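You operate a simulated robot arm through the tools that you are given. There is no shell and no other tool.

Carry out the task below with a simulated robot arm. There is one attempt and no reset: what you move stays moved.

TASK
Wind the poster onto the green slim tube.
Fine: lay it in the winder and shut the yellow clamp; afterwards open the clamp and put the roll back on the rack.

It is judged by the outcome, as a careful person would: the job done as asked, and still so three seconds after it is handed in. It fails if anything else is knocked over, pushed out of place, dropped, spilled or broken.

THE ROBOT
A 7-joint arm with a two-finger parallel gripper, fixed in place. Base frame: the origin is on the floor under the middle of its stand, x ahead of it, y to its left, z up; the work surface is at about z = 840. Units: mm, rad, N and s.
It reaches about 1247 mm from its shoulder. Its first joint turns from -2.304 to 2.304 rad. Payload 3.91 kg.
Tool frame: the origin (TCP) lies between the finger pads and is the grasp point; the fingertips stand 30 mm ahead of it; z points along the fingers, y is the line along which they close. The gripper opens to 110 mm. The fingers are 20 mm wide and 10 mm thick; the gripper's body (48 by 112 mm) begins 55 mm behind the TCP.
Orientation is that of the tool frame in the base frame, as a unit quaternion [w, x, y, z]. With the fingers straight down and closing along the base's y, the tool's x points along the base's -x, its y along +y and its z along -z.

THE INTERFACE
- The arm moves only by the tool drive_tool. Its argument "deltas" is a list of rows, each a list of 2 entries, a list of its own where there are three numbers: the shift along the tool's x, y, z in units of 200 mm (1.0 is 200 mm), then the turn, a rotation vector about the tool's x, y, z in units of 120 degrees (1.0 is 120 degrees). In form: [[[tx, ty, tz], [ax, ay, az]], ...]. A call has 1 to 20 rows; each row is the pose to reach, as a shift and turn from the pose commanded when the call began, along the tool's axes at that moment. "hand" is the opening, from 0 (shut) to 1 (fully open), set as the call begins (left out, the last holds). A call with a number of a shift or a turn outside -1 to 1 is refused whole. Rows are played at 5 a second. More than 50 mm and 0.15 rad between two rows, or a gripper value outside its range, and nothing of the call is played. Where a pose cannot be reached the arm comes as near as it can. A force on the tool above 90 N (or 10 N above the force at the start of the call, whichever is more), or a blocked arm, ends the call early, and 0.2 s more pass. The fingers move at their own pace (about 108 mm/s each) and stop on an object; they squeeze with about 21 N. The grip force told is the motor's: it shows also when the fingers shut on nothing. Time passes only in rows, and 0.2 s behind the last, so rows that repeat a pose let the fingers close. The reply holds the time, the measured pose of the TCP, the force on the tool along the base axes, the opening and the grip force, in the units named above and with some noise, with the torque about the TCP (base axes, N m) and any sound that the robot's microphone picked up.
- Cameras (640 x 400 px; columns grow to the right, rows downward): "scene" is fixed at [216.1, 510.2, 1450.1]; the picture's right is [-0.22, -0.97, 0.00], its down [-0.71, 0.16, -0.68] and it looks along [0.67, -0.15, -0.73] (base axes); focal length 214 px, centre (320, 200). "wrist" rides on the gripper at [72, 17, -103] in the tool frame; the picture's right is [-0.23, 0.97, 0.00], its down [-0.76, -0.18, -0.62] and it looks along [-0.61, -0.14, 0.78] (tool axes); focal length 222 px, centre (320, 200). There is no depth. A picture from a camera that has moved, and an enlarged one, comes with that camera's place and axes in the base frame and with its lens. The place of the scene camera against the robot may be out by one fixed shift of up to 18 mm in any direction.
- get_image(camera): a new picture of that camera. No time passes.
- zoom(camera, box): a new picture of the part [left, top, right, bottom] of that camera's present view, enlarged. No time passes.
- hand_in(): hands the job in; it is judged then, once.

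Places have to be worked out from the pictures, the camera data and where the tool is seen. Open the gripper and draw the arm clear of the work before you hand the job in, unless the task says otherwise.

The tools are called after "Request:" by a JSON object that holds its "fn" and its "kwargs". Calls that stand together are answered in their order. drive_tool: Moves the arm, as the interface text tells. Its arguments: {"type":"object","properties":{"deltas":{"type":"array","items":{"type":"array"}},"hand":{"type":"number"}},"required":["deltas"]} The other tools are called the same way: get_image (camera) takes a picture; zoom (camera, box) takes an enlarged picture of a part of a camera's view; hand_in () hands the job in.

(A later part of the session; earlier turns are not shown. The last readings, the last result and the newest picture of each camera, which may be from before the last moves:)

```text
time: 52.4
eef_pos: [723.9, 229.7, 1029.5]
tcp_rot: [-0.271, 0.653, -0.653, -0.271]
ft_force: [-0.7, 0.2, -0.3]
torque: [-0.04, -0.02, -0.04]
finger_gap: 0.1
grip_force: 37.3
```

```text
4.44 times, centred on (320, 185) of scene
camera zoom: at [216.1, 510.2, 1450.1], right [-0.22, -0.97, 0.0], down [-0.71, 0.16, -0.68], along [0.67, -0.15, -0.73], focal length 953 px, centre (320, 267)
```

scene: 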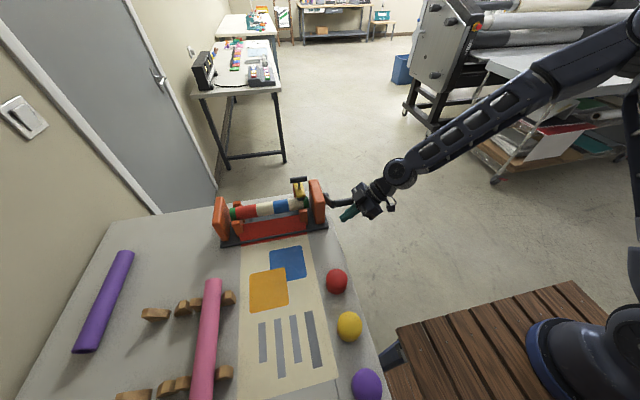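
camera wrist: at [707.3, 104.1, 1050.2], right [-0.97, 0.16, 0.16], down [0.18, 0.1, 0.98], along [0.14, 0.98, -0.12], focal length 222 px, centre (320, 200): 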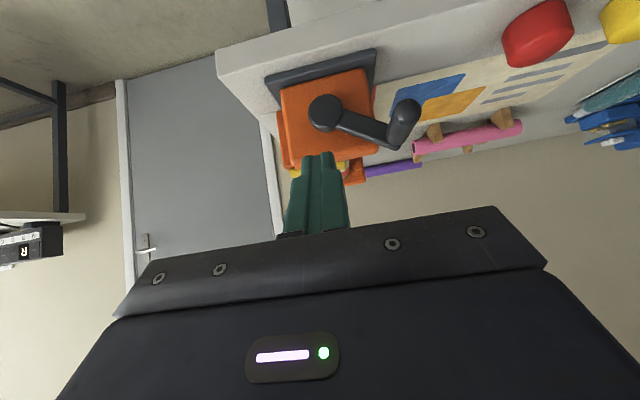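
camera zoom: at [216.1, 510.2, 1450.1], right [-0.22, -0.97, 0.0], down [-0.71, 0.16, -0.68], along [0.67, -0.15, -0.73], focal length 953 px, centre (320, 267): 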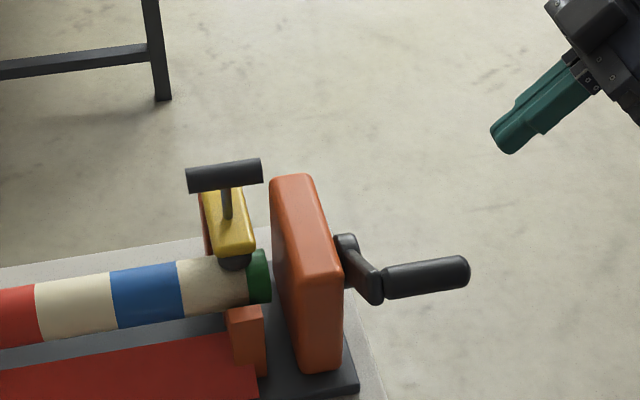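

The crank sits at ≈147° now, a few degrees further up: the fingers' wedging pushed it upward and wound a little poster (flat end retracted ~18 mm), so the winding direction is handle UP. I'll regrip the handle at its new place (645.5, 962.5).

Request:
{"fn": "drive_tool", "kwargs": {"deltas": [[[-0.106, 0.1, 0.035], [0, 0, 0]], [[-0.212, 0.2, 0.071], [0, 0, 0]], [[-0.29, 0.3, 0.1485], [0, 0, 0]], [[-0.365, 0.392, 0.224], [0, 0, 0]], [[-0.28, 0.392, 0.31], [0, 0, 0]], [[-0.206, 0.392, 0.383], [0, 0, 0]], [[-0.13, 0.392, 0.459], [0, 0, 0]], [[-0.058, 0.392, 0.5314], [0, 0, 0]], [[-0.058, 0.392, 0.5314], [0, 0, 0]]], "hand": 0.6}}

Request:
{"fn": "get_image", "kwargs": {"camera": "wrist"}}

Request:
{"fn": "zoom", "kwargs": {"camera": "scene", "box": [280, 140, 400, 240]}}

```text
time: 54.4
eef_pos: [645.5, 312.3, 962.8]
tcp_rot: [-0.272, 0.653, -0.652, -0.272]
ft_force: [0.2, 0.8, 0.6]
torque: [0.02, -0.03, -0.01]
finger_gap: 65.8
grip_force: 0.1
```

```text
taken
camera wrist: at [627.6, 187.3, 983.2], right [-0.97, 0.16, 0.16], down [0.18, 0.1, 0.98], along [0.14, 0.98, -0.12], focal length 222 px, centre (320, 200)
```

wrist: 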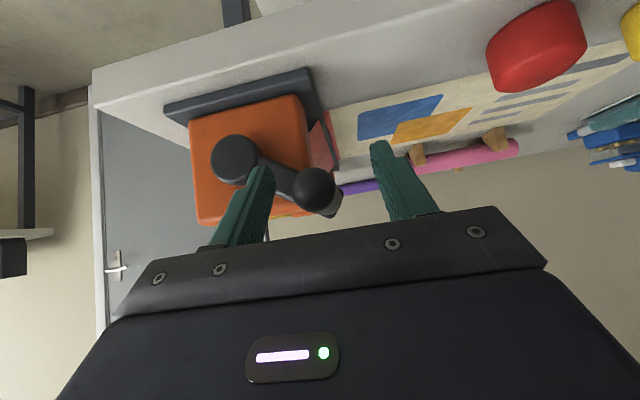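

```text
4.00 times, centred on (340, 190) of scene
camera zoom: at [216.1, 510.2, 1450.1], right [-0.22, -0.97, 0.0], down [-0.71, 0.16, -0.68], along [0.67, -0.15, -0.73], focal length 858 px, centre (240, 240)
```

zoom: 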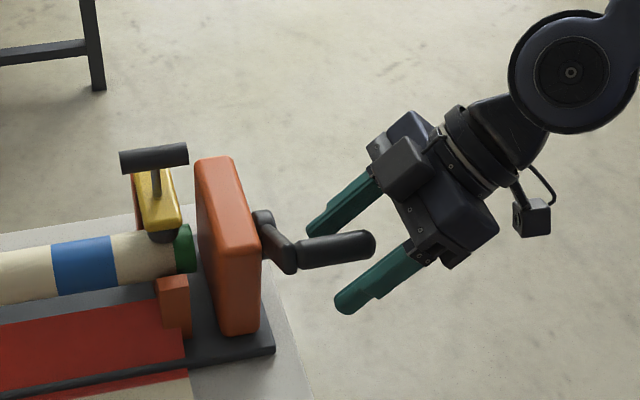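

The handle is slightly to the +x side of the finger centre. I shift 3 mm in +x, then close.

Request:
{"fn": "drive_tool", "kwargs": {"deltas": [[[0, -0.015, 0], [0, 0, 0]], [[0, -0.015, 0], [0, 0, 0]]]}}

Request:
{"fn": "drive_tool", "kwargs": {"deltas": [[[0, 0, 0], [0, 0, 0]], [[0, 0, 0], [0, 0, 0]], [[0, 0, 0], [0, 0, 0]], [[0, 0, 0], [0, 0, 0]]], "hand": 0}}

Request:
{"fn": "get_image", "kwargs": {"camera": "wrist"}}

```text
time: 55.0
eef_pos: [647.0, 312.8, 964.0]
tcp_rot: [0.271, -0.653, 0.653, 0.271]
ft_force: [0.5, -0.6, -0.1]
torque: [0.0, -0.03, 0.0]
finger_gap: 66.1
grip_force: 0.1
```

```text
time: 56.0
eef_pos: [647.2, 311.5, 963.0]
tcp_rot: [-0.27, 0.654, -0.653, -0.271]
ft_force: [-17.3, -3.1, 3.5]
torque: [-0.36, 0.54, 0.3]
finger_gap: 23.4
grip_force: 44.8
```

```text
taken
camera wrist: at [629.8, 187.3, 983.8], right [-0.97, 0.16, 0.16], down [0.18, 0.1, 0.98], along [0.14, 0.98, -0.12], focal length 222 px, centre (320, 200)
```

wrist: 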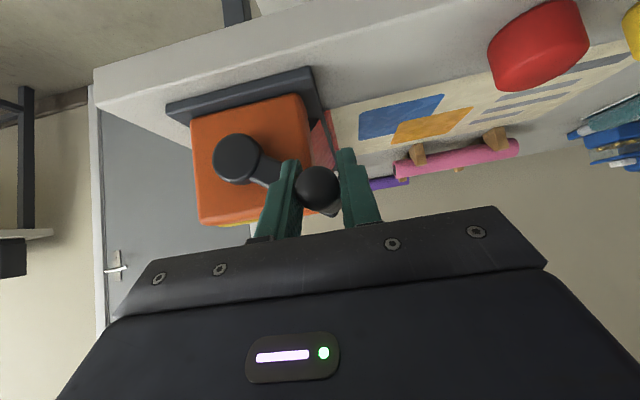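

Gripped again. Now I turn upward by about 20° (handle from ≈148° to ≈128°) and check the forces.

Request:
{"fn": "drive_tool", "kwargs": {"deltas": [[[-0.0219, -0.0135, -0.0219], [0, 0, 0]], [[-0.0421, -0.0375, -0.0421], [0, 0, 0]], [[-0.0608, -0.0635, -0.0608], [0, 0, 0]], [[-0.0781, -0.092, -0.0781], [0, 0, 0]], [[-0.0781, -0.092, -0.0781], [0, 0, 0]]]}}

Request:
{"fn": "get_image", "kwargs": {"camera": "wrist"}}

Request:
{"fn": "zoom", "kwargs": {"camera": "scene", "box": [220, 150, 400, 400]}}

```text
time: 57.2
eef_pos: [667.4, 312.3, 985.6]
tcp_rot: [-0.271, 0.654, -0.652, -0.271]
ft_force: [-9.3, -11.7, 2.7]
torque: [-0.43, 0.39, 0.17]
finger_gap: 23.2
grip_force: 44.8
```

```text
taken
camera wrist: at [649.1, 187.7, 1006.4], right [-0.97, 0.16, 0.16], down [0.18, 0.1, 0.98], along [0.14, 0.98, -0.12], focal length 222 px, centre (320, 200)
```

wrist: 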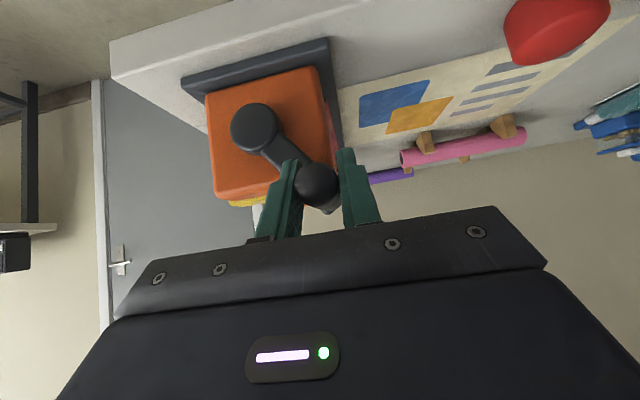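

```text
1.60 times, centred on (310, 275) of scene
camera zoom: at [216.1, 510.2, 1450.1], right [-0.22, -0.97, 0.0], down [-0.71, 0.16, -0.68], along [0.67, -0.15, -0.73], focal length 343 px, centre (336, 80)
```

zoom: 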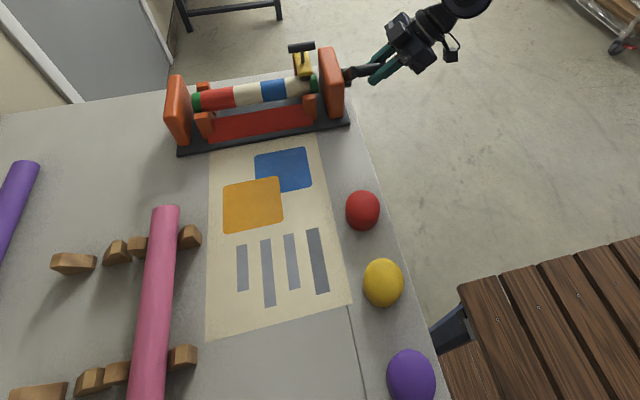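

It works: the crank turns easily upward and the poster's flat part shortens quickly (~73 mm for 20°), so about 80–90° more are needed. I continue to about 98°.

Request:
{"fn": "drive_tool", "kwargs": {"deltas": [[[-0.0152, -0.03, -0.0152], [0, 0, 0]], [[-0.0286, -0.0625, -0.0286], [0, 0, 0]], [[-0.04, -0.096, -0.04], [0, 0, 0]], [[-0.0491, -0.131, -0.0491], [0, 0, 0]], [[-0.0562, -0.167, -0.0562], [0, 0, 0]], [[-0.0612, -0.2035, -0.0612], [0, 0, 0]], [[-0.0612, -0.2035, -0.0612], [0, 0, 0]]]}}

Request:
{"fn": "get_image", "kwargs": {"camera": "wrist"}}

Request:
{"fn": "zoom", "kwargs": {"camera": "scene", "box": [200, 150, 400, 320]}}

```text
time: 58.8
eef_pos: [707.1, 313.9, 1003.1]
tcp_rot: [-0.271, 0.654, -0.652, -0.272]
ft_force: [-6.6, 10.3, 3.0]
torque: [0.06, 0.51, -0.14]
finger_gap: 23.1
grip_force: 45.1
```

```text
taken
camera wrist: at [689.4, 188.2, 1023.6], right [-0.97, 0.16, 0.16], down [0.18, 0.1, 0.98], along [0.14, 0.98, -0.12], focal length 222 px, centre (320, 200)
```

wrist: 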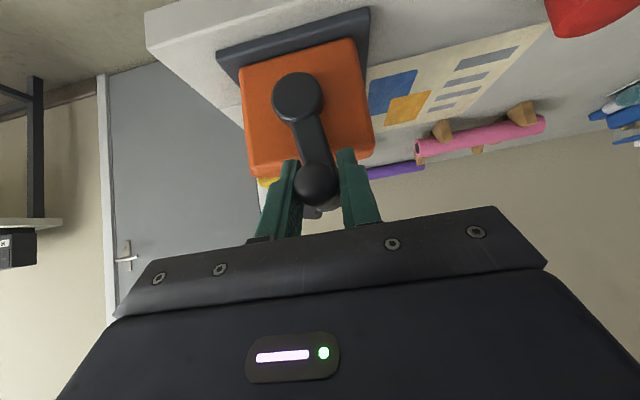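

```text
2.35 times, centred on (300, 235) of scene
camera zoom: at [216.1, 510.2, 1450.1], right [-0.22, -0.97, 0.0], down [-0.71, 0.16, -0.68], along [0.67, -0.15, -0.73], focal length 505 px, centre (367, 118)
```

zoom: 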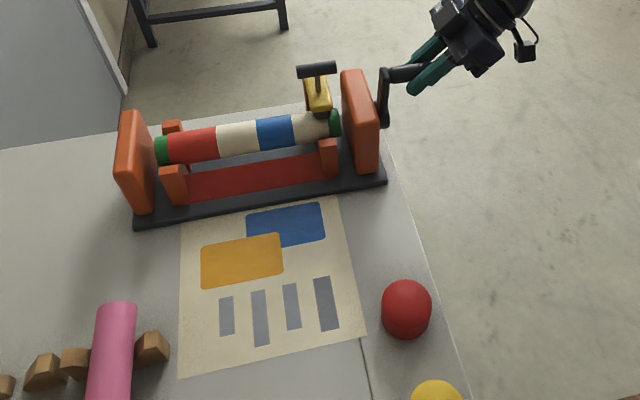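

Still smooth: another 114 mm wound; about 185 mm of flat poster remain (~50°). I continue over the top to ≈58°.

Request:
{"fn": "drive_tool", "kwargs": {"deltas": [[[-0.0025, -0.037, -0.0025], [0, 0, 0]], [[-0.0025, -0.0745, -0.0025], [0, 0, 0]], [[-0.0007, -0.1115, -0.0007], [0, 0, 0]], [[0.0039, -0.1485, 0.0039], [0, 0, 0]], [[0.0103, -0.1845, 0.0103], [0, 0, 0]], [[0.0191, -0.2195, 0.0191], [0, 0, 0]], [[0.03, -0.2535, 0.03], [0, 0, 0]], [[0.0431, -0.286, 0.0431], [0, 0, 0]], [[0.0431, -0.286, 0.0431], [0, 0, 0]]]}}

Request:
{"fn": "get_image", "kwargs": {"camera": "wrist"}}

Request:
{"fn": "zoom", "kwargs": {"camera": "scene", "box": [200, 150, 400, 320]}}

```text
time: 60.8
eef_pos: [765.2, 312.4, 991.1]
tcp_rot: [-0.27, 0.654, -0.653, -0.271]
ft_force: [-8.0, -8.1, 1.8]
torque: [-0.19, 0.63, -0.17]
finger_gap: 23.4
grip_force: 45.6
```

```text
taken
camera wrist: at [747.4, 188.2, 1011.6], right [-0.97, 0.16, 0.16], down [0.18, 0.1, 0.98], along [0.14, 0.98, -0.12], focal length 222 px, centre (320, 200)
```

wrist: 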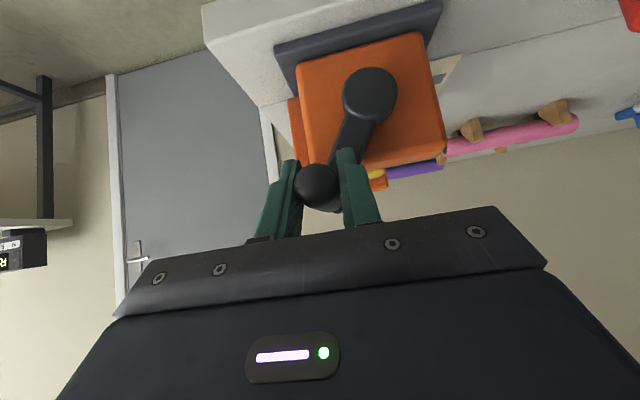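

```text
2.35 times, centred on (300, 235) of scene
camera zoom: at [216.1, 510.2, 1450.1], right [-0.22, -0.97, 0.0], down [-0.71, 0.16, -0.68], along [0.67, -0.15, -0.73], focal length 505 px, centre (367, 118)
```

zoom: 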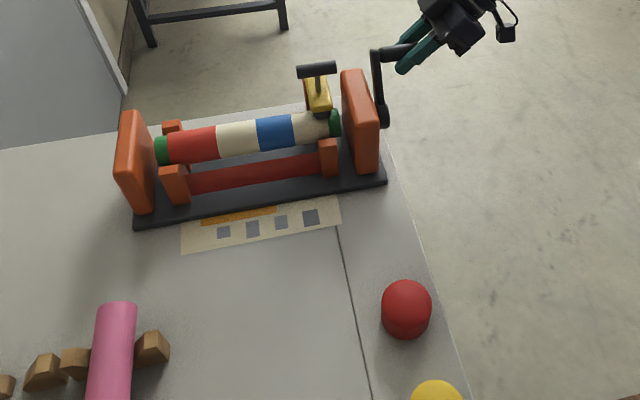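

Only ~40 mm of flat poster remain. I continue to ≈38° and look again.

Request:
{"fn": "drive_tool", "kwargs": {"deltas": [[[0.0148, -0.031, 0.0148], [0, 0, 0]], [[0.0318, -0.0595, 0.0318], [0, 0, 0]], [[0.0502, -0.086, 0.0502], [0, 0, 0]], [[0.0704, -0.1105, 0.0704], [0, 0, 0]], [[0.0704, -0.1105, 0.0704], [0, 0, 0]]]}}

Request:
{"fn": "zoom", "kwargs": {"camera": "scene", "box": [200, 150, 400, 320]}}

Request:
{"fn": "get_image", "kwargs": {"camera": "wrist"}}

```text
time: 62.0
eef_pos: [787.7, 315.3, 971.4]
tcp_rot: [-0.272, 0.653, -0.652, -0.271]
ft_force: [-4.1, -3.0, 5.2]
torque: [-0.04, 0.64, -0.11]
finger_gap: 23.6
grip_force: 45.4
```

```text
2.35 times, centred on (300, 235) of scene
camera zoom: at [216.1, 510.2, 1450.1], right [-0.22, -0.97, 0.0], down [-0.71, 0.16, -0.68], along [0.67, -0.15, -0.73], focal length 505 px, centre (367, 118)
```

zoom: 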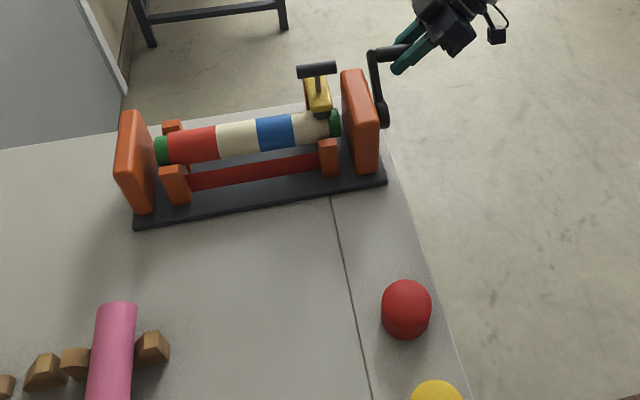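

```text
taken
camera wrist: at [769.2, 188.5, 991.7], right [-0.97, 0.16, 0.16], down [0.18, 0.1, 0.98], along [0.14, 0.98, -0.12], focal length 222 px, centre (320, 200)
```

wrist: 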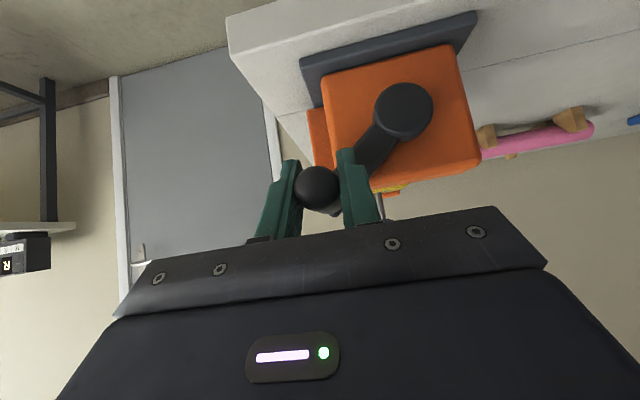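

The poster has left the table; only a red strip on the winder base remains. I turn another 15° and check.

Request:
{"fn": "drive_tool", "kwargs": {"deltas": [[[0.0212, -0.0215, 0.0212], [0, 0, 0]], [[0.0442, -0.0405, 0.0442], [0, 0, 0]], [[0.0679, -0.0565, 0.0679], [0, 0, 0]], [[0.0679, -0.0565, 0.0679], [0, 0, 0]]]}}

Request:
{"fn": "zoom", "kwargs": {"camera": "scene", "box": [200, 150, 400, 320]}}

Request:
{"fn": "get_image", "kwargs": {"camera": "wrist"}}

```text
time: 63.0
eef_pos: [795.7, 314.9, 954.1]
tcp_rot: [-0.273, 0.653, -0.653, -0.271]
ft_force: [-19.6, -8.9, 39.8]
torque: [0.26, -0.12, -0.28]
finger_gap: 24.1
grip_force: 45.1
```

```text
2.35 times, centred on (300, 235) of scene
camera zoom: at [216.1, 510.2, 1450.1], right [-0.22, -0.97, 0.0], down [-0.71, 0.16, -0.68], along [0.67, -0.15, -0.73], focal length 505 px, centre (367, 118)
```

zoom: 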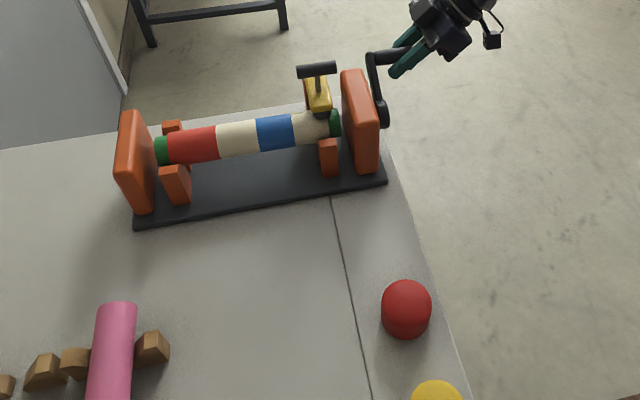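

```text
taken
camera wrist: at [779.2, 188.7, 974.8], right [-0.97, 0.16, 0.16], down [0.18, 0.1, 0.98], along [0.14, 0.98, -0.12], focal length 222 px, centre (320, 200)
```

wrist: 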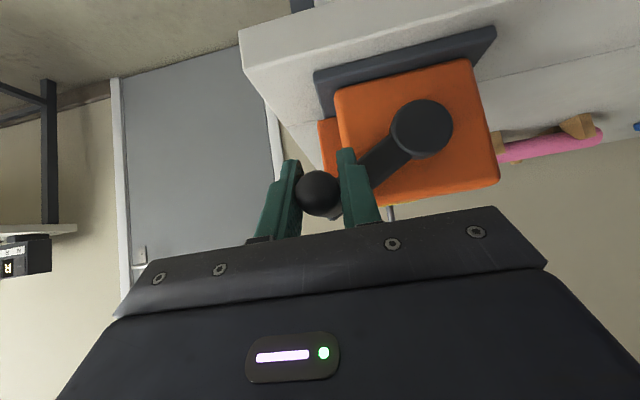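

The red strip is gone and the force shows an end stop (40 N), so the poster is fully wound. I ease the load by ~3 mm upward and then open the fingers.

Request:
{"fn": "drive_tool", "kwargs": {"deltas": [[[-0.01, 0.003, -0.01], [0, 0, 0]], [[-0.01, 0.003, -0.01], [0, 0, 0]]]}}

Request:
{"fn": "drive_tool", "kwargs": {"deltas": [[[0, 0, 0], [0, 0, 0]], [[0, 0, 0], [0, 0, 0]], [[0, 0, 0], [0, 0, 0]]], "hand": 0.6}}

Request:
{"fn": "zoom", "kwargs": {"camera": "scene", "box": [200, 150, 400, 320]}}

```text
time: 63.6
eef_pos: [796.0, 314.7, 952.9]
tcp_rot: [-0.271, 0.654, -0.653, -0.271]
ft_force: [-10.0, 6.5, 14.1]
torque: [1.03, -0.37, -0.34]
finger_gap: 23.6
grip_force: 45.5
```

```text
time: 64.4
eef_pos: [798.2, 313.1, 953.9]
tcp_rot: [0.271, -0.653, 0.654, 0.27]
ft_force: [-0.1, 0.0, -0.4]
torque: [0.03, 0.0, 0.0]
finger_gap: 65.8
grip_force: 0.1
```

```text
2.35 times, centred on (300, 235) of scene
camera zoom: at [216.1, 510.2, 1450.1], right [-0.22, -0.97, 0.0], down [-0.71, 0.16, -0.68], along [0.67, -0.15, -0.73], focal length 505 px, centre (367, 118)
```

zoom: 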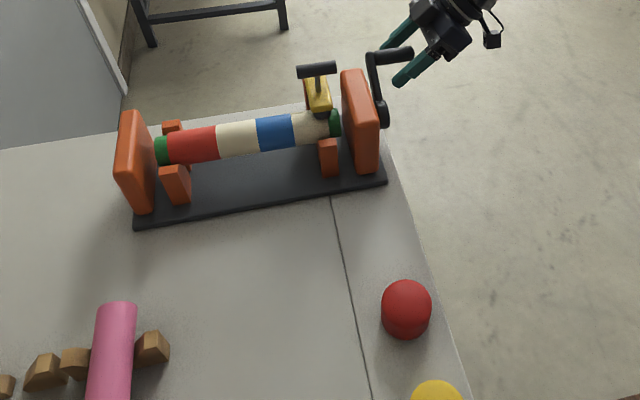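

Released; the roll stays wound. I retreat along the tool axis (outward and up), then turn the tool back to straight down.

Request:
{"fn": "drive_tool", "kwargs": {"deltas": [[[0, 0, -0.15], [0, 0, 0]], [[0, 0, -0.35], [0, 0, 0]], [[0, 0, -0.55], [0, 0, 0]], [[-0.2, 0, -0.7], [0, 0, 0]], [[-0.3, 0, -0.8], [0, 0, 0]], [[-0.3, 0, -0.8], [0, 0, 0]]]}}

Request:
{"fn": "drive_tool", "kwargs": {"deltas": [[[0, 0, 0], [0, 0.065, 0]], [[0, 0, 0], [0, 0.13, 0]], [[0, 0, 0], [0, 0.195, 0]], [[0, 0, 0], [0, 0.26, 0]], [[0, 0, 0], [0, 0.325, 0]], [[0, 0, 0], [0, 0.375, 0]], [[0, 0, 0], [0, 0.375, 0]]], "hand": 0}}

Request:
{"fn": "get_image", "kwargs": {"camera": "wrist"}}

Request:
{"fn": "get_image", "kwargs": {"camera": "scene"}}

```text
time: 65.8
eef_pos: [797.1, 241.6, 1109.5]
tcp_rot: [-0.271, 0.653, -0.653, -0.271]
ft_force: [-0.4, 0.1, -0.3]
torque: [0.01, -0.01, -0.03]
finger_gap: 66.1
grip_force: 0.1
```

```text
time: 67.4
eef_pos: [798.4, 243.5, 1109.8]
tcp_rot: [0.0, -0.707, 0.707, -0.001]
ft_force: [-0.3, -1.2, 0.7]
torque: [0.0, -0.02, 0.02]
finger_gap: 0.0
grip_force: 20.5
```

```text
taken
camera wrist: at [780.3, 168.8, 1211.8], right [-0.97, 0.23, 0.0], down [0.18, 0.76, 0.62], along [0.14, 0.61, -0.78], focal length 222 px, centre (320, 200)
```

wrist: 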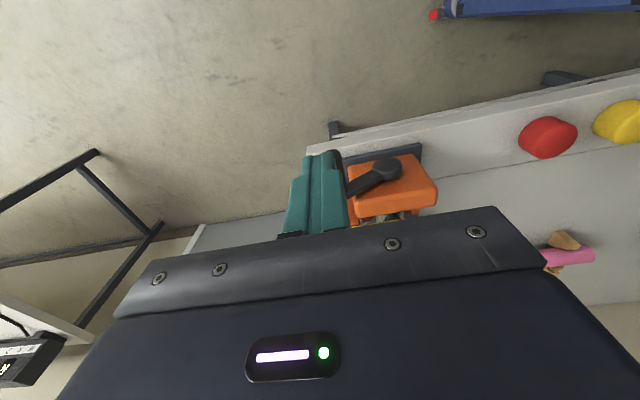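

```text
taken
```

scene: 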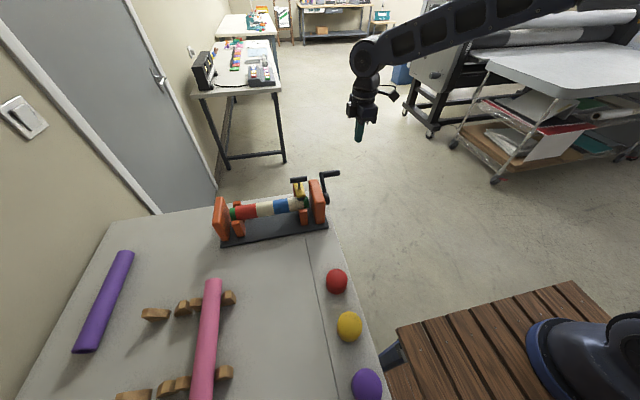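

The poster is fully wound on the green tube. Now to open the clamp: the bar stands at ≈(740, 425–481, 996); I'll bring the closed fingers in front of it (−x side), off the rod at y≈470, so I can push it back up in +x. First go there at z≈1110.

Request:
{"fn": "drive_tool", "kwargs": {"deltas": [[[-0.2, 0.1, 0], [0, 0, 0]], [[-0.4, 0.2, 0], [0, 0, 0]], [[-0.6, 0.3, 0], [0, 0, 0]], [[-0.8, 0.4, 0], [0, 0, 0]], [[-0.95, 0.48, 0], [0, 0, 0]], [[-0.95, 0.48, 0], [0, 0, 0]]], "hand": 0}}

Request:
{"fn": "get_image", "kwargs": {"camera": "wrist"}}

Request:
{"fn": "zoom", "kwargs": {"camera": "scene", "box": [220, 130, 360, 250]}}

```text
time: 68.8
eef_pos: [700.2, 431.5, 1108.0]
tcp_rot: [-0.001, 0.707, -0.707, -0.001]
ft_force: [-0.7, 0.6, 0.2]
torque: [-0.05, 0.01, 0.02]
finger_gap: 0.0
grip_force: 20.5
```

```text
taken
camera wrist: at [683.0, 357.4, 1210.7], right [-0.97, 0.23, 0.0], down [0.18, 0.76, 0.62], along [0.14, 0.61, -0.78], focal length 222 px, centre (320, 200)
```

wrist: 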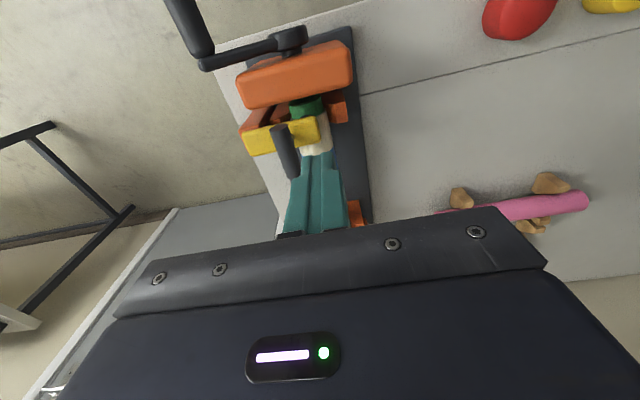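

```text
3.33 times, centred on (290, 190) of scene
camera zoom: at [216.1, 510.2, 1450.1], right [-0.22, -0.97, 0.0], down [-0.71, 0.16, -0.68], along [0.67, -0.15, -0.73], focal length 715 px, centre (420, 233)
```

zoom: 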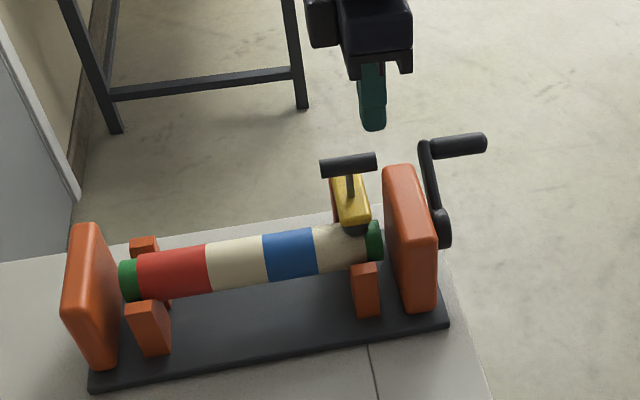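

I'll zoom on the clamp in the wrist view for an exact bar position.

Request:
{"fn": "zoom", "kwargs": {"camera": "wrist", "box": [220, 80, 380, 200]}}

```text
3.33 times, centred on (300, 140) of wrist
camera zoom: at [683.0, 357.4, 1210.7], right [-0.97, 0.23, 0.0], down [0.18, 0.76, 0.62], along [0.14, 0.61, -0.78], focal length 740 px, centre (387, 400)
```

zoom: 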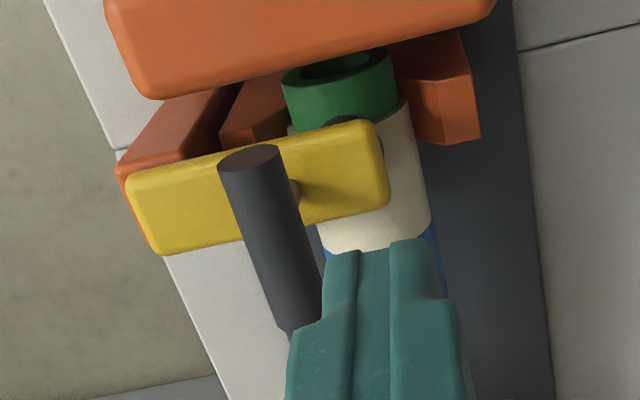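

The bar is at (739, 425–481, ≈1002) and the lever's top surface at ≈956. I place the closed fingers at (703, 470, 1020), in front of the bar and beside the rod.

Request:
{"fn": "drive_tool", "kwargs": {"deltas": [[[-0.1, -0.015, 0], [0, 0, 0]], [[-0.1925, -0.015, 0], [0, 0, 0]], [[-0.1925, -0.015, 0.2], [0, 0, 0]], [[-0.1925, -0.015, 0.35], [0, 0, 0]], [[-0.1925, -0.015, 0.44], [0, 0, 0]], [[-0.1925, -0.015, 0.44], [0, 0, 0]]]}}

Request:
{"fn": "get_image", "kwargs": {"camera": "wrist"}}

Request:
{"fn": "zoom", "kwargs": {"camera": "scene", "box": [240, 130, 360, 230]}}

```text
time: 70.2
eef_pos: [705.7, 470.7, 1020.9]
tcp_rot: [-0.001, 0.708, -0.707, -0.001]
ft_force: [-0.5, -0.1, 0.8]
torque: [0.0, 0.0, 0.03]
finger_gap: 0.2
grip_force: 21.2
```

```text
taken
camera wrist: at [687.3, 397.0, 1122.9], right [-0.97, 0.23, 0.0], down [0.18, 0.76, 0.62], along [0.14, 0.61, -0.78], focal length 222 px, centre (320, 200)
```

wrist: 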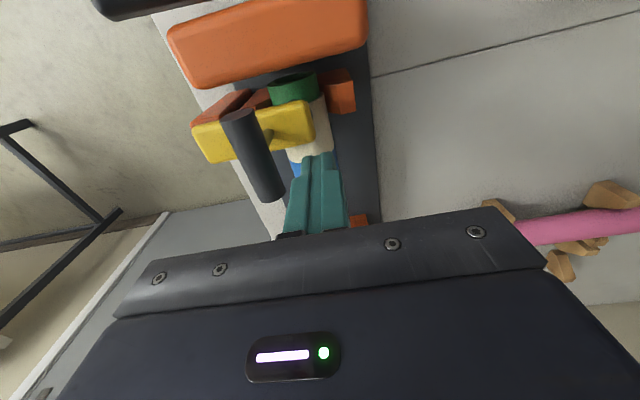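

```text
4.00 times, centred on (300, 180) of scene
camera zoom: at [216.1, 510.2, 1450.1], right [-0.22, -0.97, 0.0], down [-0.71, 0.16, -0.68], along [0.67, -0.15, -0.73], focal length 858 px, centre (400, 280)
```

zoom: 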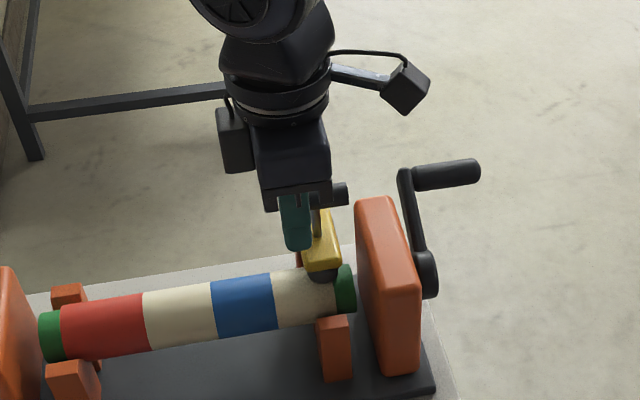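

The fingers are right in front of the bar's left half. I start pushing in +x with a slight rise following the bar's arc.

Request:
{"fn": "drive_tool", "kwargs": {"deltas": [[[0, -0.04, 0], [0, 0, 0]], [[0, -0.065, 0], [0, 0, 0]], [[0, -0.09, -0.01], [0, 0, 0]], [[0, -0.125, -0.04], [0, 0, 0]], [[0, -0.155, -0.06], [0, 0, 0]], [[0, -0.185, -0.075], [0, 0, 0]], [[0, -0.185, -0.075], [0, 0, 0]]]}}

Request:
{"fn": "get_image", "kwargs": {"camera": "wrist"}}

Request:
{"fn": "zoom", "kwargs": {"camera": "scene", "box": [240, 130, 360, 230]}}

```text
time: 71.8
eef_pos: [740.3, 472.2, 1036.4]
tcp_rot: [0.0, 0.708, -0.706, 0.0]
ft_force: [0.3, -1.0, -0.7]
torque: [0.0, 0.02, -0.01]
finger_gap: 0.1
grip_force: 21.3
```

```text
taken
camera wrist: at [724.0, 397.3, 1138.6], right [-0.97, 0.23, 0.0], down [0.18, 0.76, 0.62], along [0.14, 0.61, -0.78], focal length 222 px, centre (320, 200)
```

wrist: 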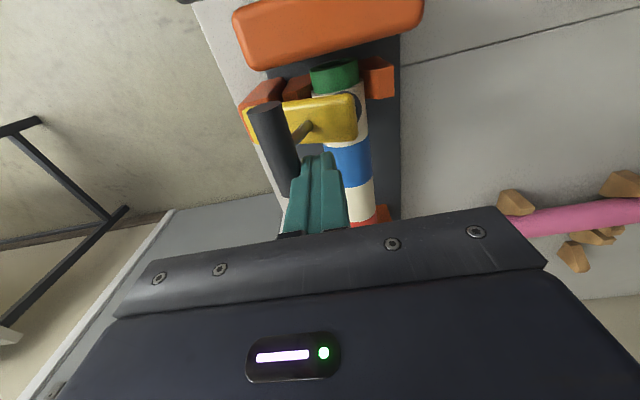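

```text
4.00 times, centred on (300, 180) of scene
camera zoom: at [216.1, 510.2, 1450.1], right [-0.22, -0.97, 0.0], down [-0.71, 0.16, -0.68], along [0.67, -0.15, -0.73], focal length 858 px, centre (400, 280)
```

zoom: 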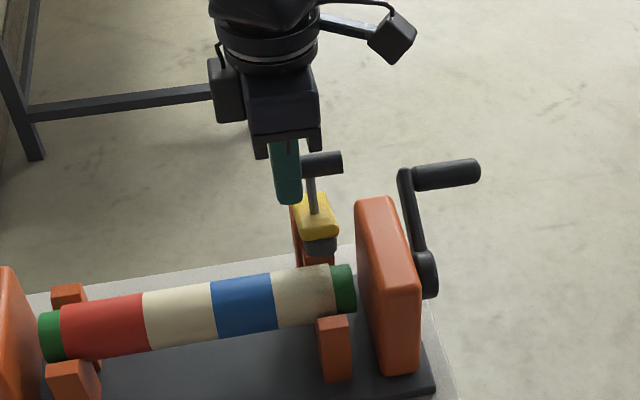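

The clamp lifts off the roll and the poster stays wound. I keep pushing through the top of the arc to the upright position.

Request:
{"fn": "drive_tool", "kwargs": {"deltas": [[[0, -0.03, -0.012], [0, 0, 0]], [[0, -0.0625, -0.025], [0, 0, 0]], [[0, -0.095, -0.035], [0, 0, 0]], [[0, -0.1275, -0.04], [0, 0, 0]], [[0, -0.1625, -0.04], [0, 0, 0]], [[0, -0.1975, -0.035], [0, 0, 0]], [[0, -0.23, -0.028], [0, 0, 0]], [[0, -0.2625, -0.02], [0, 0, 0]], [[0, -0.2625, -0.02], [0, 0, 0]]]}}

Request:
{"fn": "get_image", "kwargs": {"camera": "wrist"}}

Request:
{"fn": "zoom", "kwargs": {"camera": "scene", "box": [240, 130, 360, 230]}}

```text
time: 73.8
eef_pos: [793.9, 469.8, 1042.1]
tcp_rot: [0.0, 0.707, -0.707, 0.001]
ft_force: [-0.2, -0.6, -0.2]
torque: [-0.02, 0.01, 0.01]
finger_gap: 0.1
grip_force: 20.9
```

```text
taken
camera wrist: at [776.4, 397.4, 1143.7], right [-0.97, 0.23, 0.0], down [0.18, 0.76, 0.62], along [0.14, 0.61, -0.78], focal length 222 px, centre (320, 200)
```

wrist: 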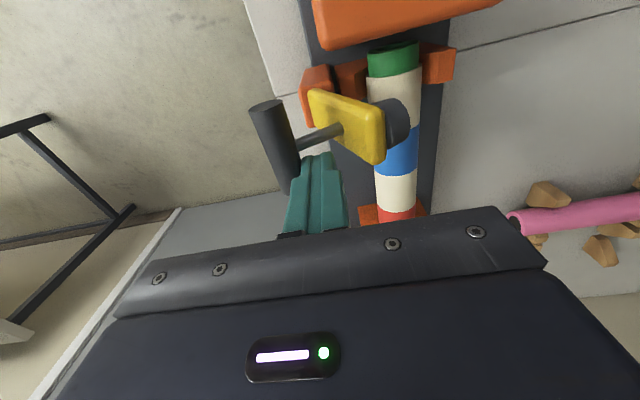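

```text
4.00 times, centred on (300, 180) of scene
camera zoom: at [216.1, 510.2, 1450.1], right [-0.22, -0.97, 0.0], down [-0.71, 0.16, -0.68], along [0.67, -0.15, -0.73], focal length 858 px, centre (400, 280)
```

zoom: 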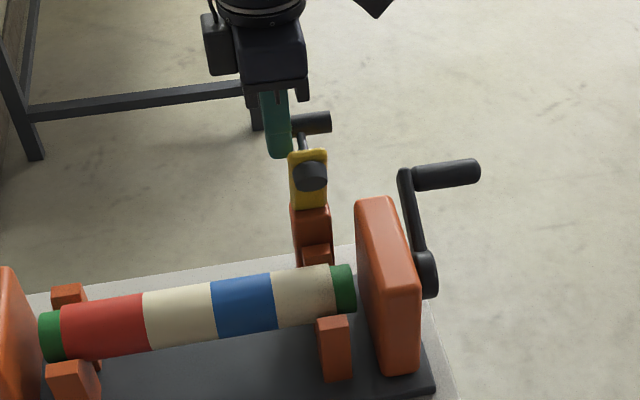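

Almost upright. I push another ~12 mm to the end of its travel.

Request:
{"fn": "drive_tool", "kwargs": {"deltas": [[[0, -0.025, 0.01], [0, 0, 0]], [[0, -0.045, 0.025], [0, 0, 0]], [[0, -0.06, 0.03], [0, 0, 0]], [[0, -0.06, 0.03], [0, 0, 0]]]}}

Request:
{"fn": "zoom", "kwargs": {"camera": "scene", "box": [240, 130, 360, 230]}}

Request:
{"fn": "get_image", "kwargs": {"camera": "wrist"}}

```text
time: 74.8
eef_pos: [805.6, 470.6, 1034.2]
tcp_rot: [-0.001, 0.707, -0.707, 0.0]
ft_force: [-0.5, 0.8, -0.3]
torque: [0.0, -0.02, 0.0]
finger_gap: 0.0
grip_force: 20.9
```

```text
4.00 times, centred on (300, 180) of scene
camera zoom: at [216.1, 510.2, 1450.1], right [-0.22, -0.97, 0.0], down [-0.71, 0.16, -0.68], along [0.67, -0.15, -0.73], focal length 858 px, centre (400, 280)
```

zoom: 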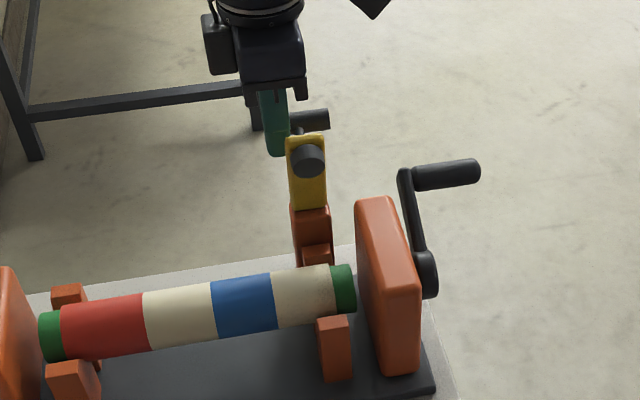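

```text
taken
camera wrist: at [787.8, 397.5, 1136.9], right [-0.97, 0.23, 0.0], down [0.18, 0.76, 0.62], along [0.14, 0.61, -0.78], focal length 222 px, centre (320, 200)
```

wrist: 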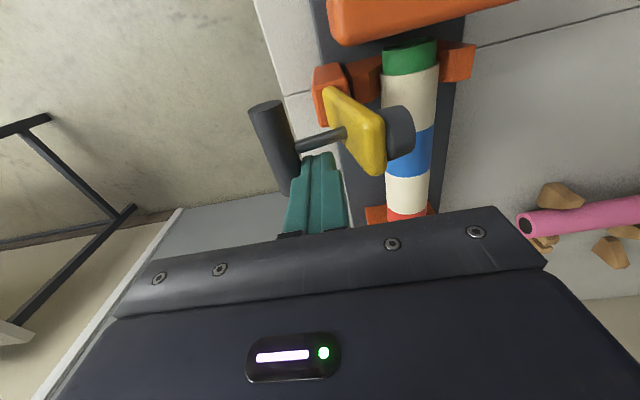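

The lever is upright as it was at the start. I lift the fingers straight out and move back above the roll's middle (719.5, 556), opening the fingers.

Request:
{"fn": "drive_tool", "kwargs": {"deltas": [[[0, 0, -0.15], [0, 0, 0]], [[0, 0, -0.3], [0, 0, 0]], [[0, 0, -0.5], [0, 0, 0]], [[-0.15, 0.15, -0.5], [0, 0, 0]], [[-0.3, 0.3, -0.5], [0, 0, 0]], [[-0.427, 0.43, -0.5], [0, 0, 0]], [[-0.427, 0.43, -0.5], [0, 0, 0]]]}}

Request:
{"fn": "drive_tool", "kwargs": {"deltas": [[[0, 0, 0], [0, 0, 0]], [[0, 0, 0], [0, 0, 0]]], "hand": 0.75}}

Request:
{"fn": "get_image", "kwargs": {"camera": "wrist"}}

Request:
{"fn": "zoom", "kwargs": {"camera": "scene", "box": [200, 130, 380, 260]}}

```text
time: 76.4
eef_pos: [719.4, 555.3, 1133.4]
tcp_rot: [0.0, 0.708, -0.707, -0.001]
ft_force: [-0.5, 0.1, -0.1]
torque: [0.01, 0.02, 0.01]
finger_gap: 0.0
grip_force: 21.6
```

```text
time: 77.0
eef_pos: [719.7, 555.5, 1133.4]
tcp_rot: [0.0, 0.707, -0.707, -0.001]
ft_force: [0.3, 0.0, 0.1]
torque: [0.04, 0.01, -0.01]
finger_gap: 82.4
grip_force: 0.1
```

```text
taken
camera wrist: at [702.0, 481.2, 1235.6], right [-0.97, 0.23, 0.0], down [0.18, 0.76, 0.62], along [0.14, 0.61, -0.78], focal length 222 px, centre (320, 200)
```

wrist: 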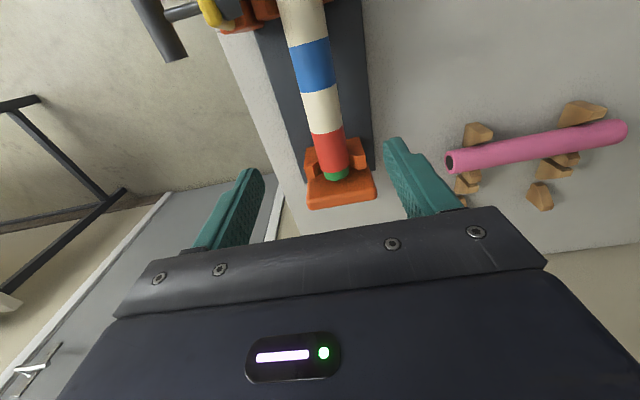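

```text
3.08 times, centred on (290, 195) of scene
camera zoom: at [216.1, 510.2, 1450.1], right [-0.22, -0.97, 0.0], down [-0.71, 0.16, -0.68], along [0.67, -0.15, -0.73], focal length 660 px, centre (412, 215)
```

zoom: 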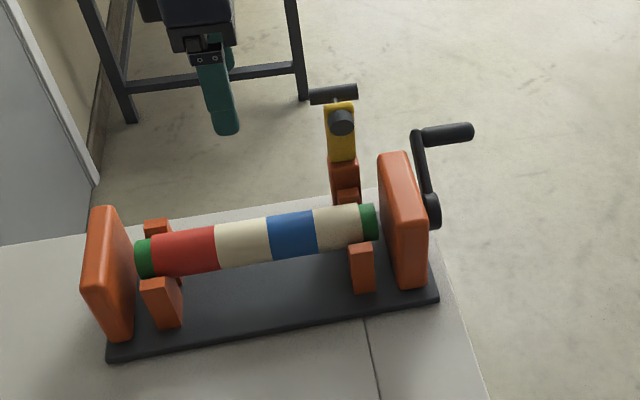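

The roll lies in the cradles with the clamp open. I descend with the open fingers straddling the roll's middle.

Request:
{"fn": "drive_tool", "kwargs": {"deltas": [[[0, 0, 0.2], [0, 0, 0]], [[0, 0, 0.4], [0, 0, 0]], [[0, 0, 0.6], [0, 0, 0]], [[0, 0, 0.75], [0, 0, 0]], [[0, 0, 0.87], [0, 0, 0]], [[0, 0, 0.95], [0, 0, 0]], [[0, 0, 1.0], [0, 0, 0]], [[0, 0, 1.0], [0, 0, 0]]]}}

Request:
{"fn": "drive_tool", "kwargs": {"deltas": [[[0, 0, 0.03], [0, 0, 0]], [[0, 0, 0.06], [0, 0, 0]], [[0, 0, 0.06], [0, 0, 0]]]}}

Request:
{"fn": "get_image", "kwargs": {"camera": "wrist"}}

Request:
{"fn": "zoom", "kwargs": {"camera": "scene", "box": [200, 130, 380, 260]}}

```text
time: 78.8
eef_pos: [720.2, 555.9, 932.7]
tcp_rot: [0.0, 0.708, -0.707, 0.001]
ft_force: [0.1, 0.2, -0.1]
torque: [0.03, -0.04, 0.06]
finger_gap: 82.3
grip_force: 0.1
```

```text
time: 79.6
eef_pos: [719.5, 558.0, 922.7]
tcp_rot: [0.0, 0.708, -0.707, -0.001]
ft_force: [-0.5, 0.8, 0.0]
torque: [0.0, 0.01, 0.01]
finger_gap: 82.5
grip_force: 0.0
```

```text
taken
camera wrist: at [702.5, 483.5, 1025.4], right [-0.97, 0.23, 0.0], down [0.18, 0.76, 0.62], along [0.14, 0.61, -0.78], focal length 222 px, centre (320, 200)
```

wrist: 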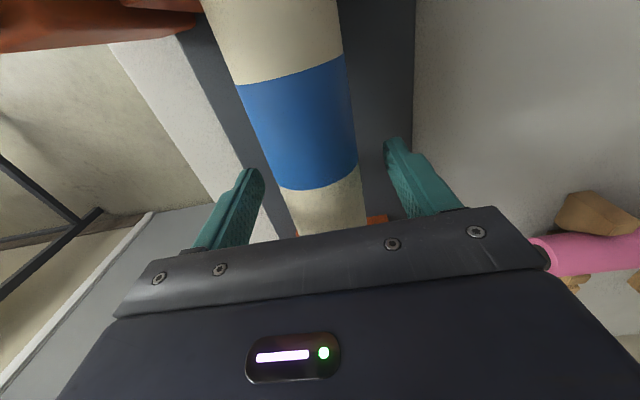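

```text
3.08 times, centred on (290, 195) of scene
camera zoom: at [216.1, 510.2, 1450.1], right [-0.22, -0.97, 0.0], down [-0.71, 0.16, -0.68], along [0.67, -0.15, -0.73], focal length 660 px, centre (412, 215)
```

zoom: 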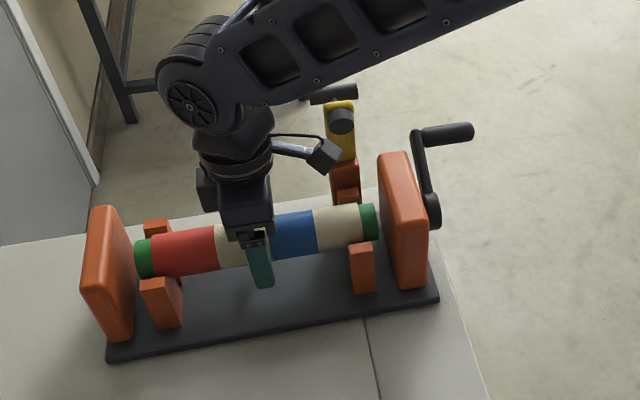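

The fingers straddle the roll's middle at z≈921. I close on it.

Request:
{"fn": "drive_tool", "kwargs": {"deltas": [[[0, 0, 0], [0, 0, 0]], [[0, 0, 0], [0, 0, 0]], [[0, 0, 0], [0, 0, 0]], [[0, 0, 0], [0, 0, 0]]], "hand": 0}}

```text
time: 80.6
eef_pos: [721.1, 557.9, 923.5]
tcp_rot: [0.0, 0.708, -0.706, 0.0]
ft_force: [0.9, 0.5, 1.1]
torque: [0.05, 0.01, -0.42]
finger_gap: 42.7
grip_force: 20.4
```

Gripped with balanced forces. I lift the roll straight up out of the cradles.

Request:
{"fn": "drive_tool", "kwargs": {"deltas": [[[0, 0, -0.05], [0, 0, 0]], [[0, 0, -0.12], [0, 0, 0]], [[0, 0, -0.25], [0, 0, 0]], [[0, 0, -0.45], [0, 0, 0]], [[0, 0, -0.65], [0, 0, 0]], [[0, 0, -0.85], [0, 0, 0]], [[0, 0, -1.0], [0, 0, 0]], [[0, 0, -1.0], [0, 0, 0]]]}}

Request:
{"fn": "get_image", "kwargs": {"camera": "wrist"}}

Request:
{"fn": "zoom", "kwargs": {"camera": "scene", "box": [180, 110, 380, 260]}}

```text
time: 82.4
eef_pos: [718.6, 558.7, 1121.9]
tcp_rot: [0.0, 0.707, -0.707, 0.0]
ft_force: [0.5, -0.2, -0.9]
torque: [-0.02, 0.0, 0.0]
finger_gap: 42.7
grip_force: 20.6
```

```text
taken
camera wrist: at [702.4, 483.6, 1224.6], right [-0.97, 0.23, 0.0], down [0.18, 0.76, 0.62], along [0.14, 0.61, -0.78], focal length 222 px, centre (320, 200)
```

wrist: 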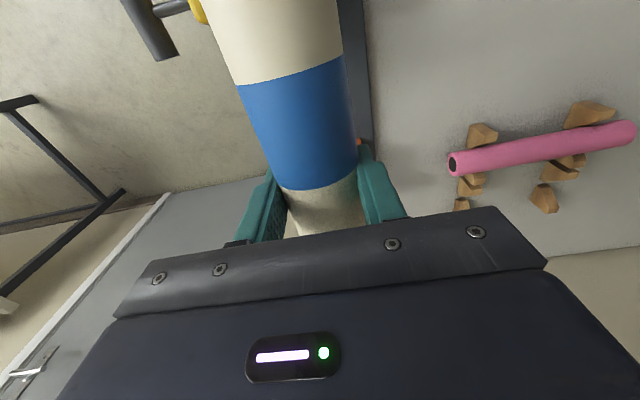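

```text
2.67 times, centred on (280, 185) of scene
camera zoom: at [216.1, 510.2, 1450.1], right [-0.22, -0.97, 0.0], down [-0.71, 0.16, -0.68], along [0.67, -0.15, -0.73], focal length 572 px, centre (427, 240)
```

zoom: 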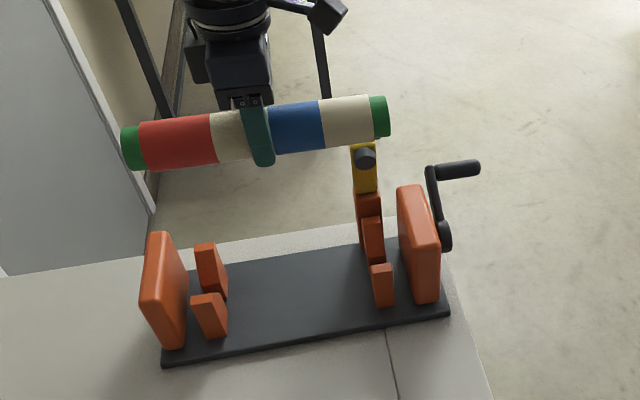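

The roll is clear of the winder, with the poster wound around the green tube. I carry it back toward the rack side at z≈1147.

Request:
{"fn": "drive_tool", "kwargs": {"deltas": [[[0, 0, -0.125], [0, 0, 0]], [[-0.14, 0.16, -0.125], [0, 0, 0]], [[-0.28, 0.32, -0.125], [0, 0, 0]], [[-0.42, 0.48, -0.125], [0, 0, 0]], [[-0.56, 0.64, -0.125], [0, 0, 0]], [[-0.6925, 0.8, -0.125], [0, 0, 0]], [[-0.6925, 0.8, -0.125], [0, 0, 0]]]}}

Request:
{"fn": "drive_tool", "kwargs": {"deltas": [[[-0.06, 0.07, 0], [0, 0, 0.0625]], [[-0.12, 0.14, 0], [0, 0, 0.125]], [[-0.18, 0.21, 0], [0, 0, 0.1875]], [[-0.24, 0.28, 0], [0, 0, 0.25]], [[-0.3, 0.35, 0], [0, 0, 0.3125]], [[-0.36, 0.42, 0], [0, 0, 0.375]], [[-0.42, 0.49, 0], [0, 0, 0.4375]], [[-0.48, 0.56, 0], [0, 0, 0.5]], [[-0.54, 0.63, 0], [0, 0, 0.5625]], [[-0.6, 0.7, 0], [0, 0, 0.625]], [[-0.66, 0.77, 0], [0, 0, 0.6875]], [[-0.714, 0.84, 0], [0, 0, 0.75]], [[-0.714, 0.84, 0], [0, 0, 0.75]]]}}

Request:
{"fn": "get_image", "kwargs": {"camera": "wrist"}}

Request:
{"fn": "get_image", "kwargs": {"camera": "scene"}}

```text
time: 84.0
eef_pos: [559.7, 694.4, 1149.0]
tcp_rot: [0.0, 0.708, -0.706, -0.001]
ft_force: [0.3, 0.2, -0.5]
torque: [-0.02, 0.02, 0.0]
finger_gap: 43.0
grip_force: 21.0
```

```text
time: 86.8
eef_pos: [393.7, 838.3, 1148.3]
tcp_rot: [0.0, 0.0, 1.0, 0.0]
ft_force: [-0.1, -0.4, -0.9]
torque: [0.0, -0.02, 0.03]
finger_gap: 42.7
grip_force: 21.1
```

```text
taken
camera wrist: at [319.8, 853.5, 1250.6], right [0.23, 0.97, 0.0], down [0.76, -0.18, 0.62], along [0.61, -0.14, -0.78], focal length 222 px, centre (320, 200)
```

wrist: 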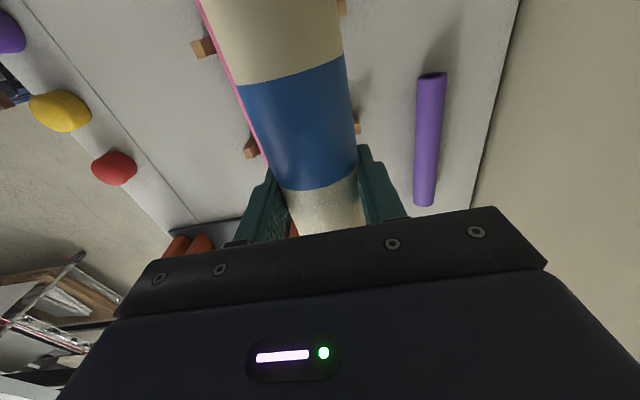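

```text
taken
```

scene: 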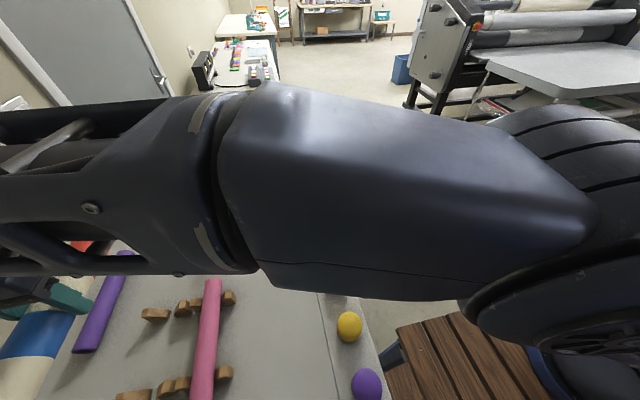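

The roll is back over its rack slot, oriented along x. I lower it to z≈950 at (391.7, 839.8) and look.

Request:
{"fn": "drive_tool", "kwargs": {"deltas": [[[0.01, 0.0075, 0.1], [0, 0, 0]], [[0.01, 0.0075, 0.3], [0, 0, 0]], [[0.01, 0.0075, 0.5], [0, 0, 0]], [[0.01, 0.0075, 0.7], [0, 0, 0]], [[0.01, 0.0075, 0.88], [0, 0, 0]], [[0.01, 0.0075, 1.0], [0, 0, 0]], [[0.01, 0.0075, 1.0], [0, 0, 0]]]}}

Request:
{"fn": "get_image", "kwargs": {"camera": "wrist"}}

Request:
{"fn": "zoom", "kwargs": {"camera": "scene", "box": [20, 240, 260, 400]}}

```text
time: 88.4
eef_pos: [389.7, 840.5, 947.7]
tcp_rot: [0.0, 0.0, 1.0, 0.0]
ft_force: [-0.8, -0.1, -0.4]
torque: [0.03, -0.01, -0.02]
finger_gap: 42.9
grip_force: 21.1
```

```text
taken
camera wrist: at [315.9, 855.5, 1050.5], right [0.23, 0.97, 0.0], down [0.76, -0.18, 0.62], along [0.61, -0.14, -0.78], focal length 222 px, centre (320, 200)
```

wrist: 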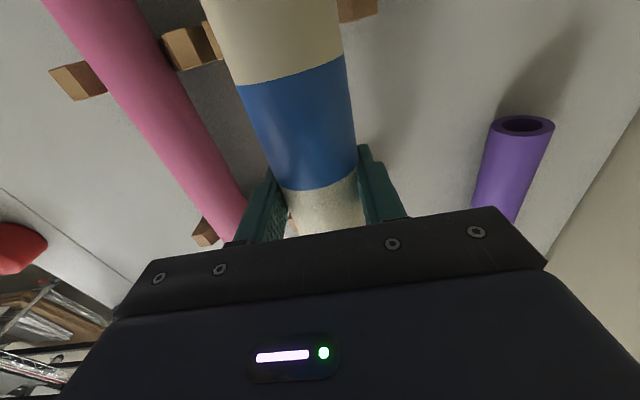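

```text
2.50 times, centred on (140, 320) of scene
camera zoom: at [216.1, 510.2, 1450.1], right [-0.22, -0.97, 0.0], down [-0.71, 0.16, -0.68], along [0.67, -0.15, -0.73], focal length 536 px, centre (770, -100)
```

zoom: 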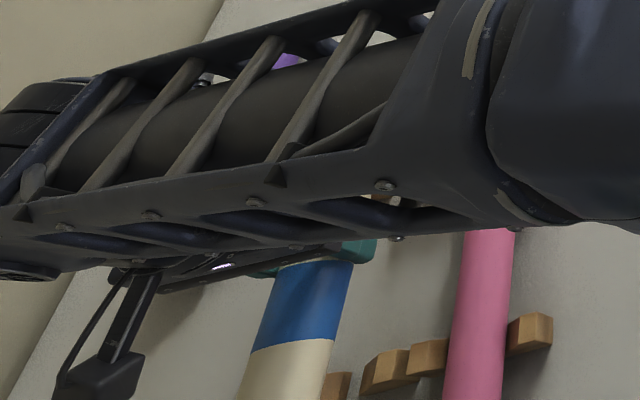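

Aligned between the rack's blocks. I lower 45 mm more, then by small steps watching the force.

Request:
{"fn": "drive_tool", "kwargs": {"deltas": [[[0, 0, 0.1], [0, 0, 0]], [[0, 0, 0.18], [0, 0, 0]], [[0, 0, 0.225], [0, 0, 0]], [[0, 0, 0.225], [0, 0, 0]]]}}

Request:
{"fn": "drive_tool", "kwargs": {"deltas": [[[0, 0, 0.02], [0, 0, 0]], [[0, 0, 0.04], [0, 0, 0]], [[0, 0, 0.04], [0, 0, 0]]]}}

```text
time: 89.4
eef_pos: [388.2, 839.1, 905.0]
tcp_rot: [0.0, 0.0, 1.0, -0.001]
ft_force: [1.0, 0.0, -0.8]
torque: [0.0, -0.01, 0.03]
finger_gap: 42.7
grip_force: 20.2
```

```text
time: 90.2
eef_pos: [389.2, 840.1, 895.5]
tcp_rot: [0.0, 0.0, 1.0, 0.001]
ft_force: [0.5, -0.1, -0.3]
torque: [-0.02, 0.01, 0.0]
finger_gap: 42.7
grip_force: 21.2
```

No contact yet at z≈895. I go on in 3–4 mm steps.

Request:
{"fn": "drive_tool", "kwargs": {"deltas": [[[0, 0, 0.01], [0, 0, 0]], [[0, 0, 0.02], [0, 0, 0]], [[0, 0, 0.02], [0, 0, 0]]]}}

Request:
{"fn": "drive_tool", "kwargs": {"deltas": [[[0, 0, 0.01], [0, 0, 0]], [[0, 0, 0.015], [0, 0, 0]], [[0, 0, 0.015], [0, 0, 0]]]}}

```text
time: 91.0
eef_pos: [389.0, 839.2, 891.8]
tcp_rot: [0.0, -0.001, 1.0, 0.001]
ft_force: [0.1, 0.0, -1.0]
torque: [-0.02, 0.0, 0.0]
finger_gap: 42.5
grip_force: 21.1
```

```text
time: 91.8
eef_pos: [387.8, 839.5, 889.4]
tcp_rot: [0.0, -0.001, 1.0, 0.001]
ft_force: [1.2, 1.9, 2.3]
torque: [0.01, 0.07, 0.06]
finger_gap: 42.7
grip_force: 20.8
```

Light contact begins (z≈889). One more small step of 1.5 mm.

Request:
{"fn": "drive_tool", "kwargs": {"deltas": [[[0, 0.002, 0.005], [0, 0, 0]], [[0, 0.002, 0.008], [0, 0, 0]], [[0, 0.002, 0.008], [0, 0, 0]]]}}

```text
time: 92.6
eef_pos: [388.1, 839.9, 887.8]
tcp_rot: [0.0, -0.001, 1.0, 0.002]
ft_force: [-7.1, 5.7, 14.7]
torque: [-0.02, -0.02, -0.44]
finger_gap: 42.8
grip_force: 21.0
```

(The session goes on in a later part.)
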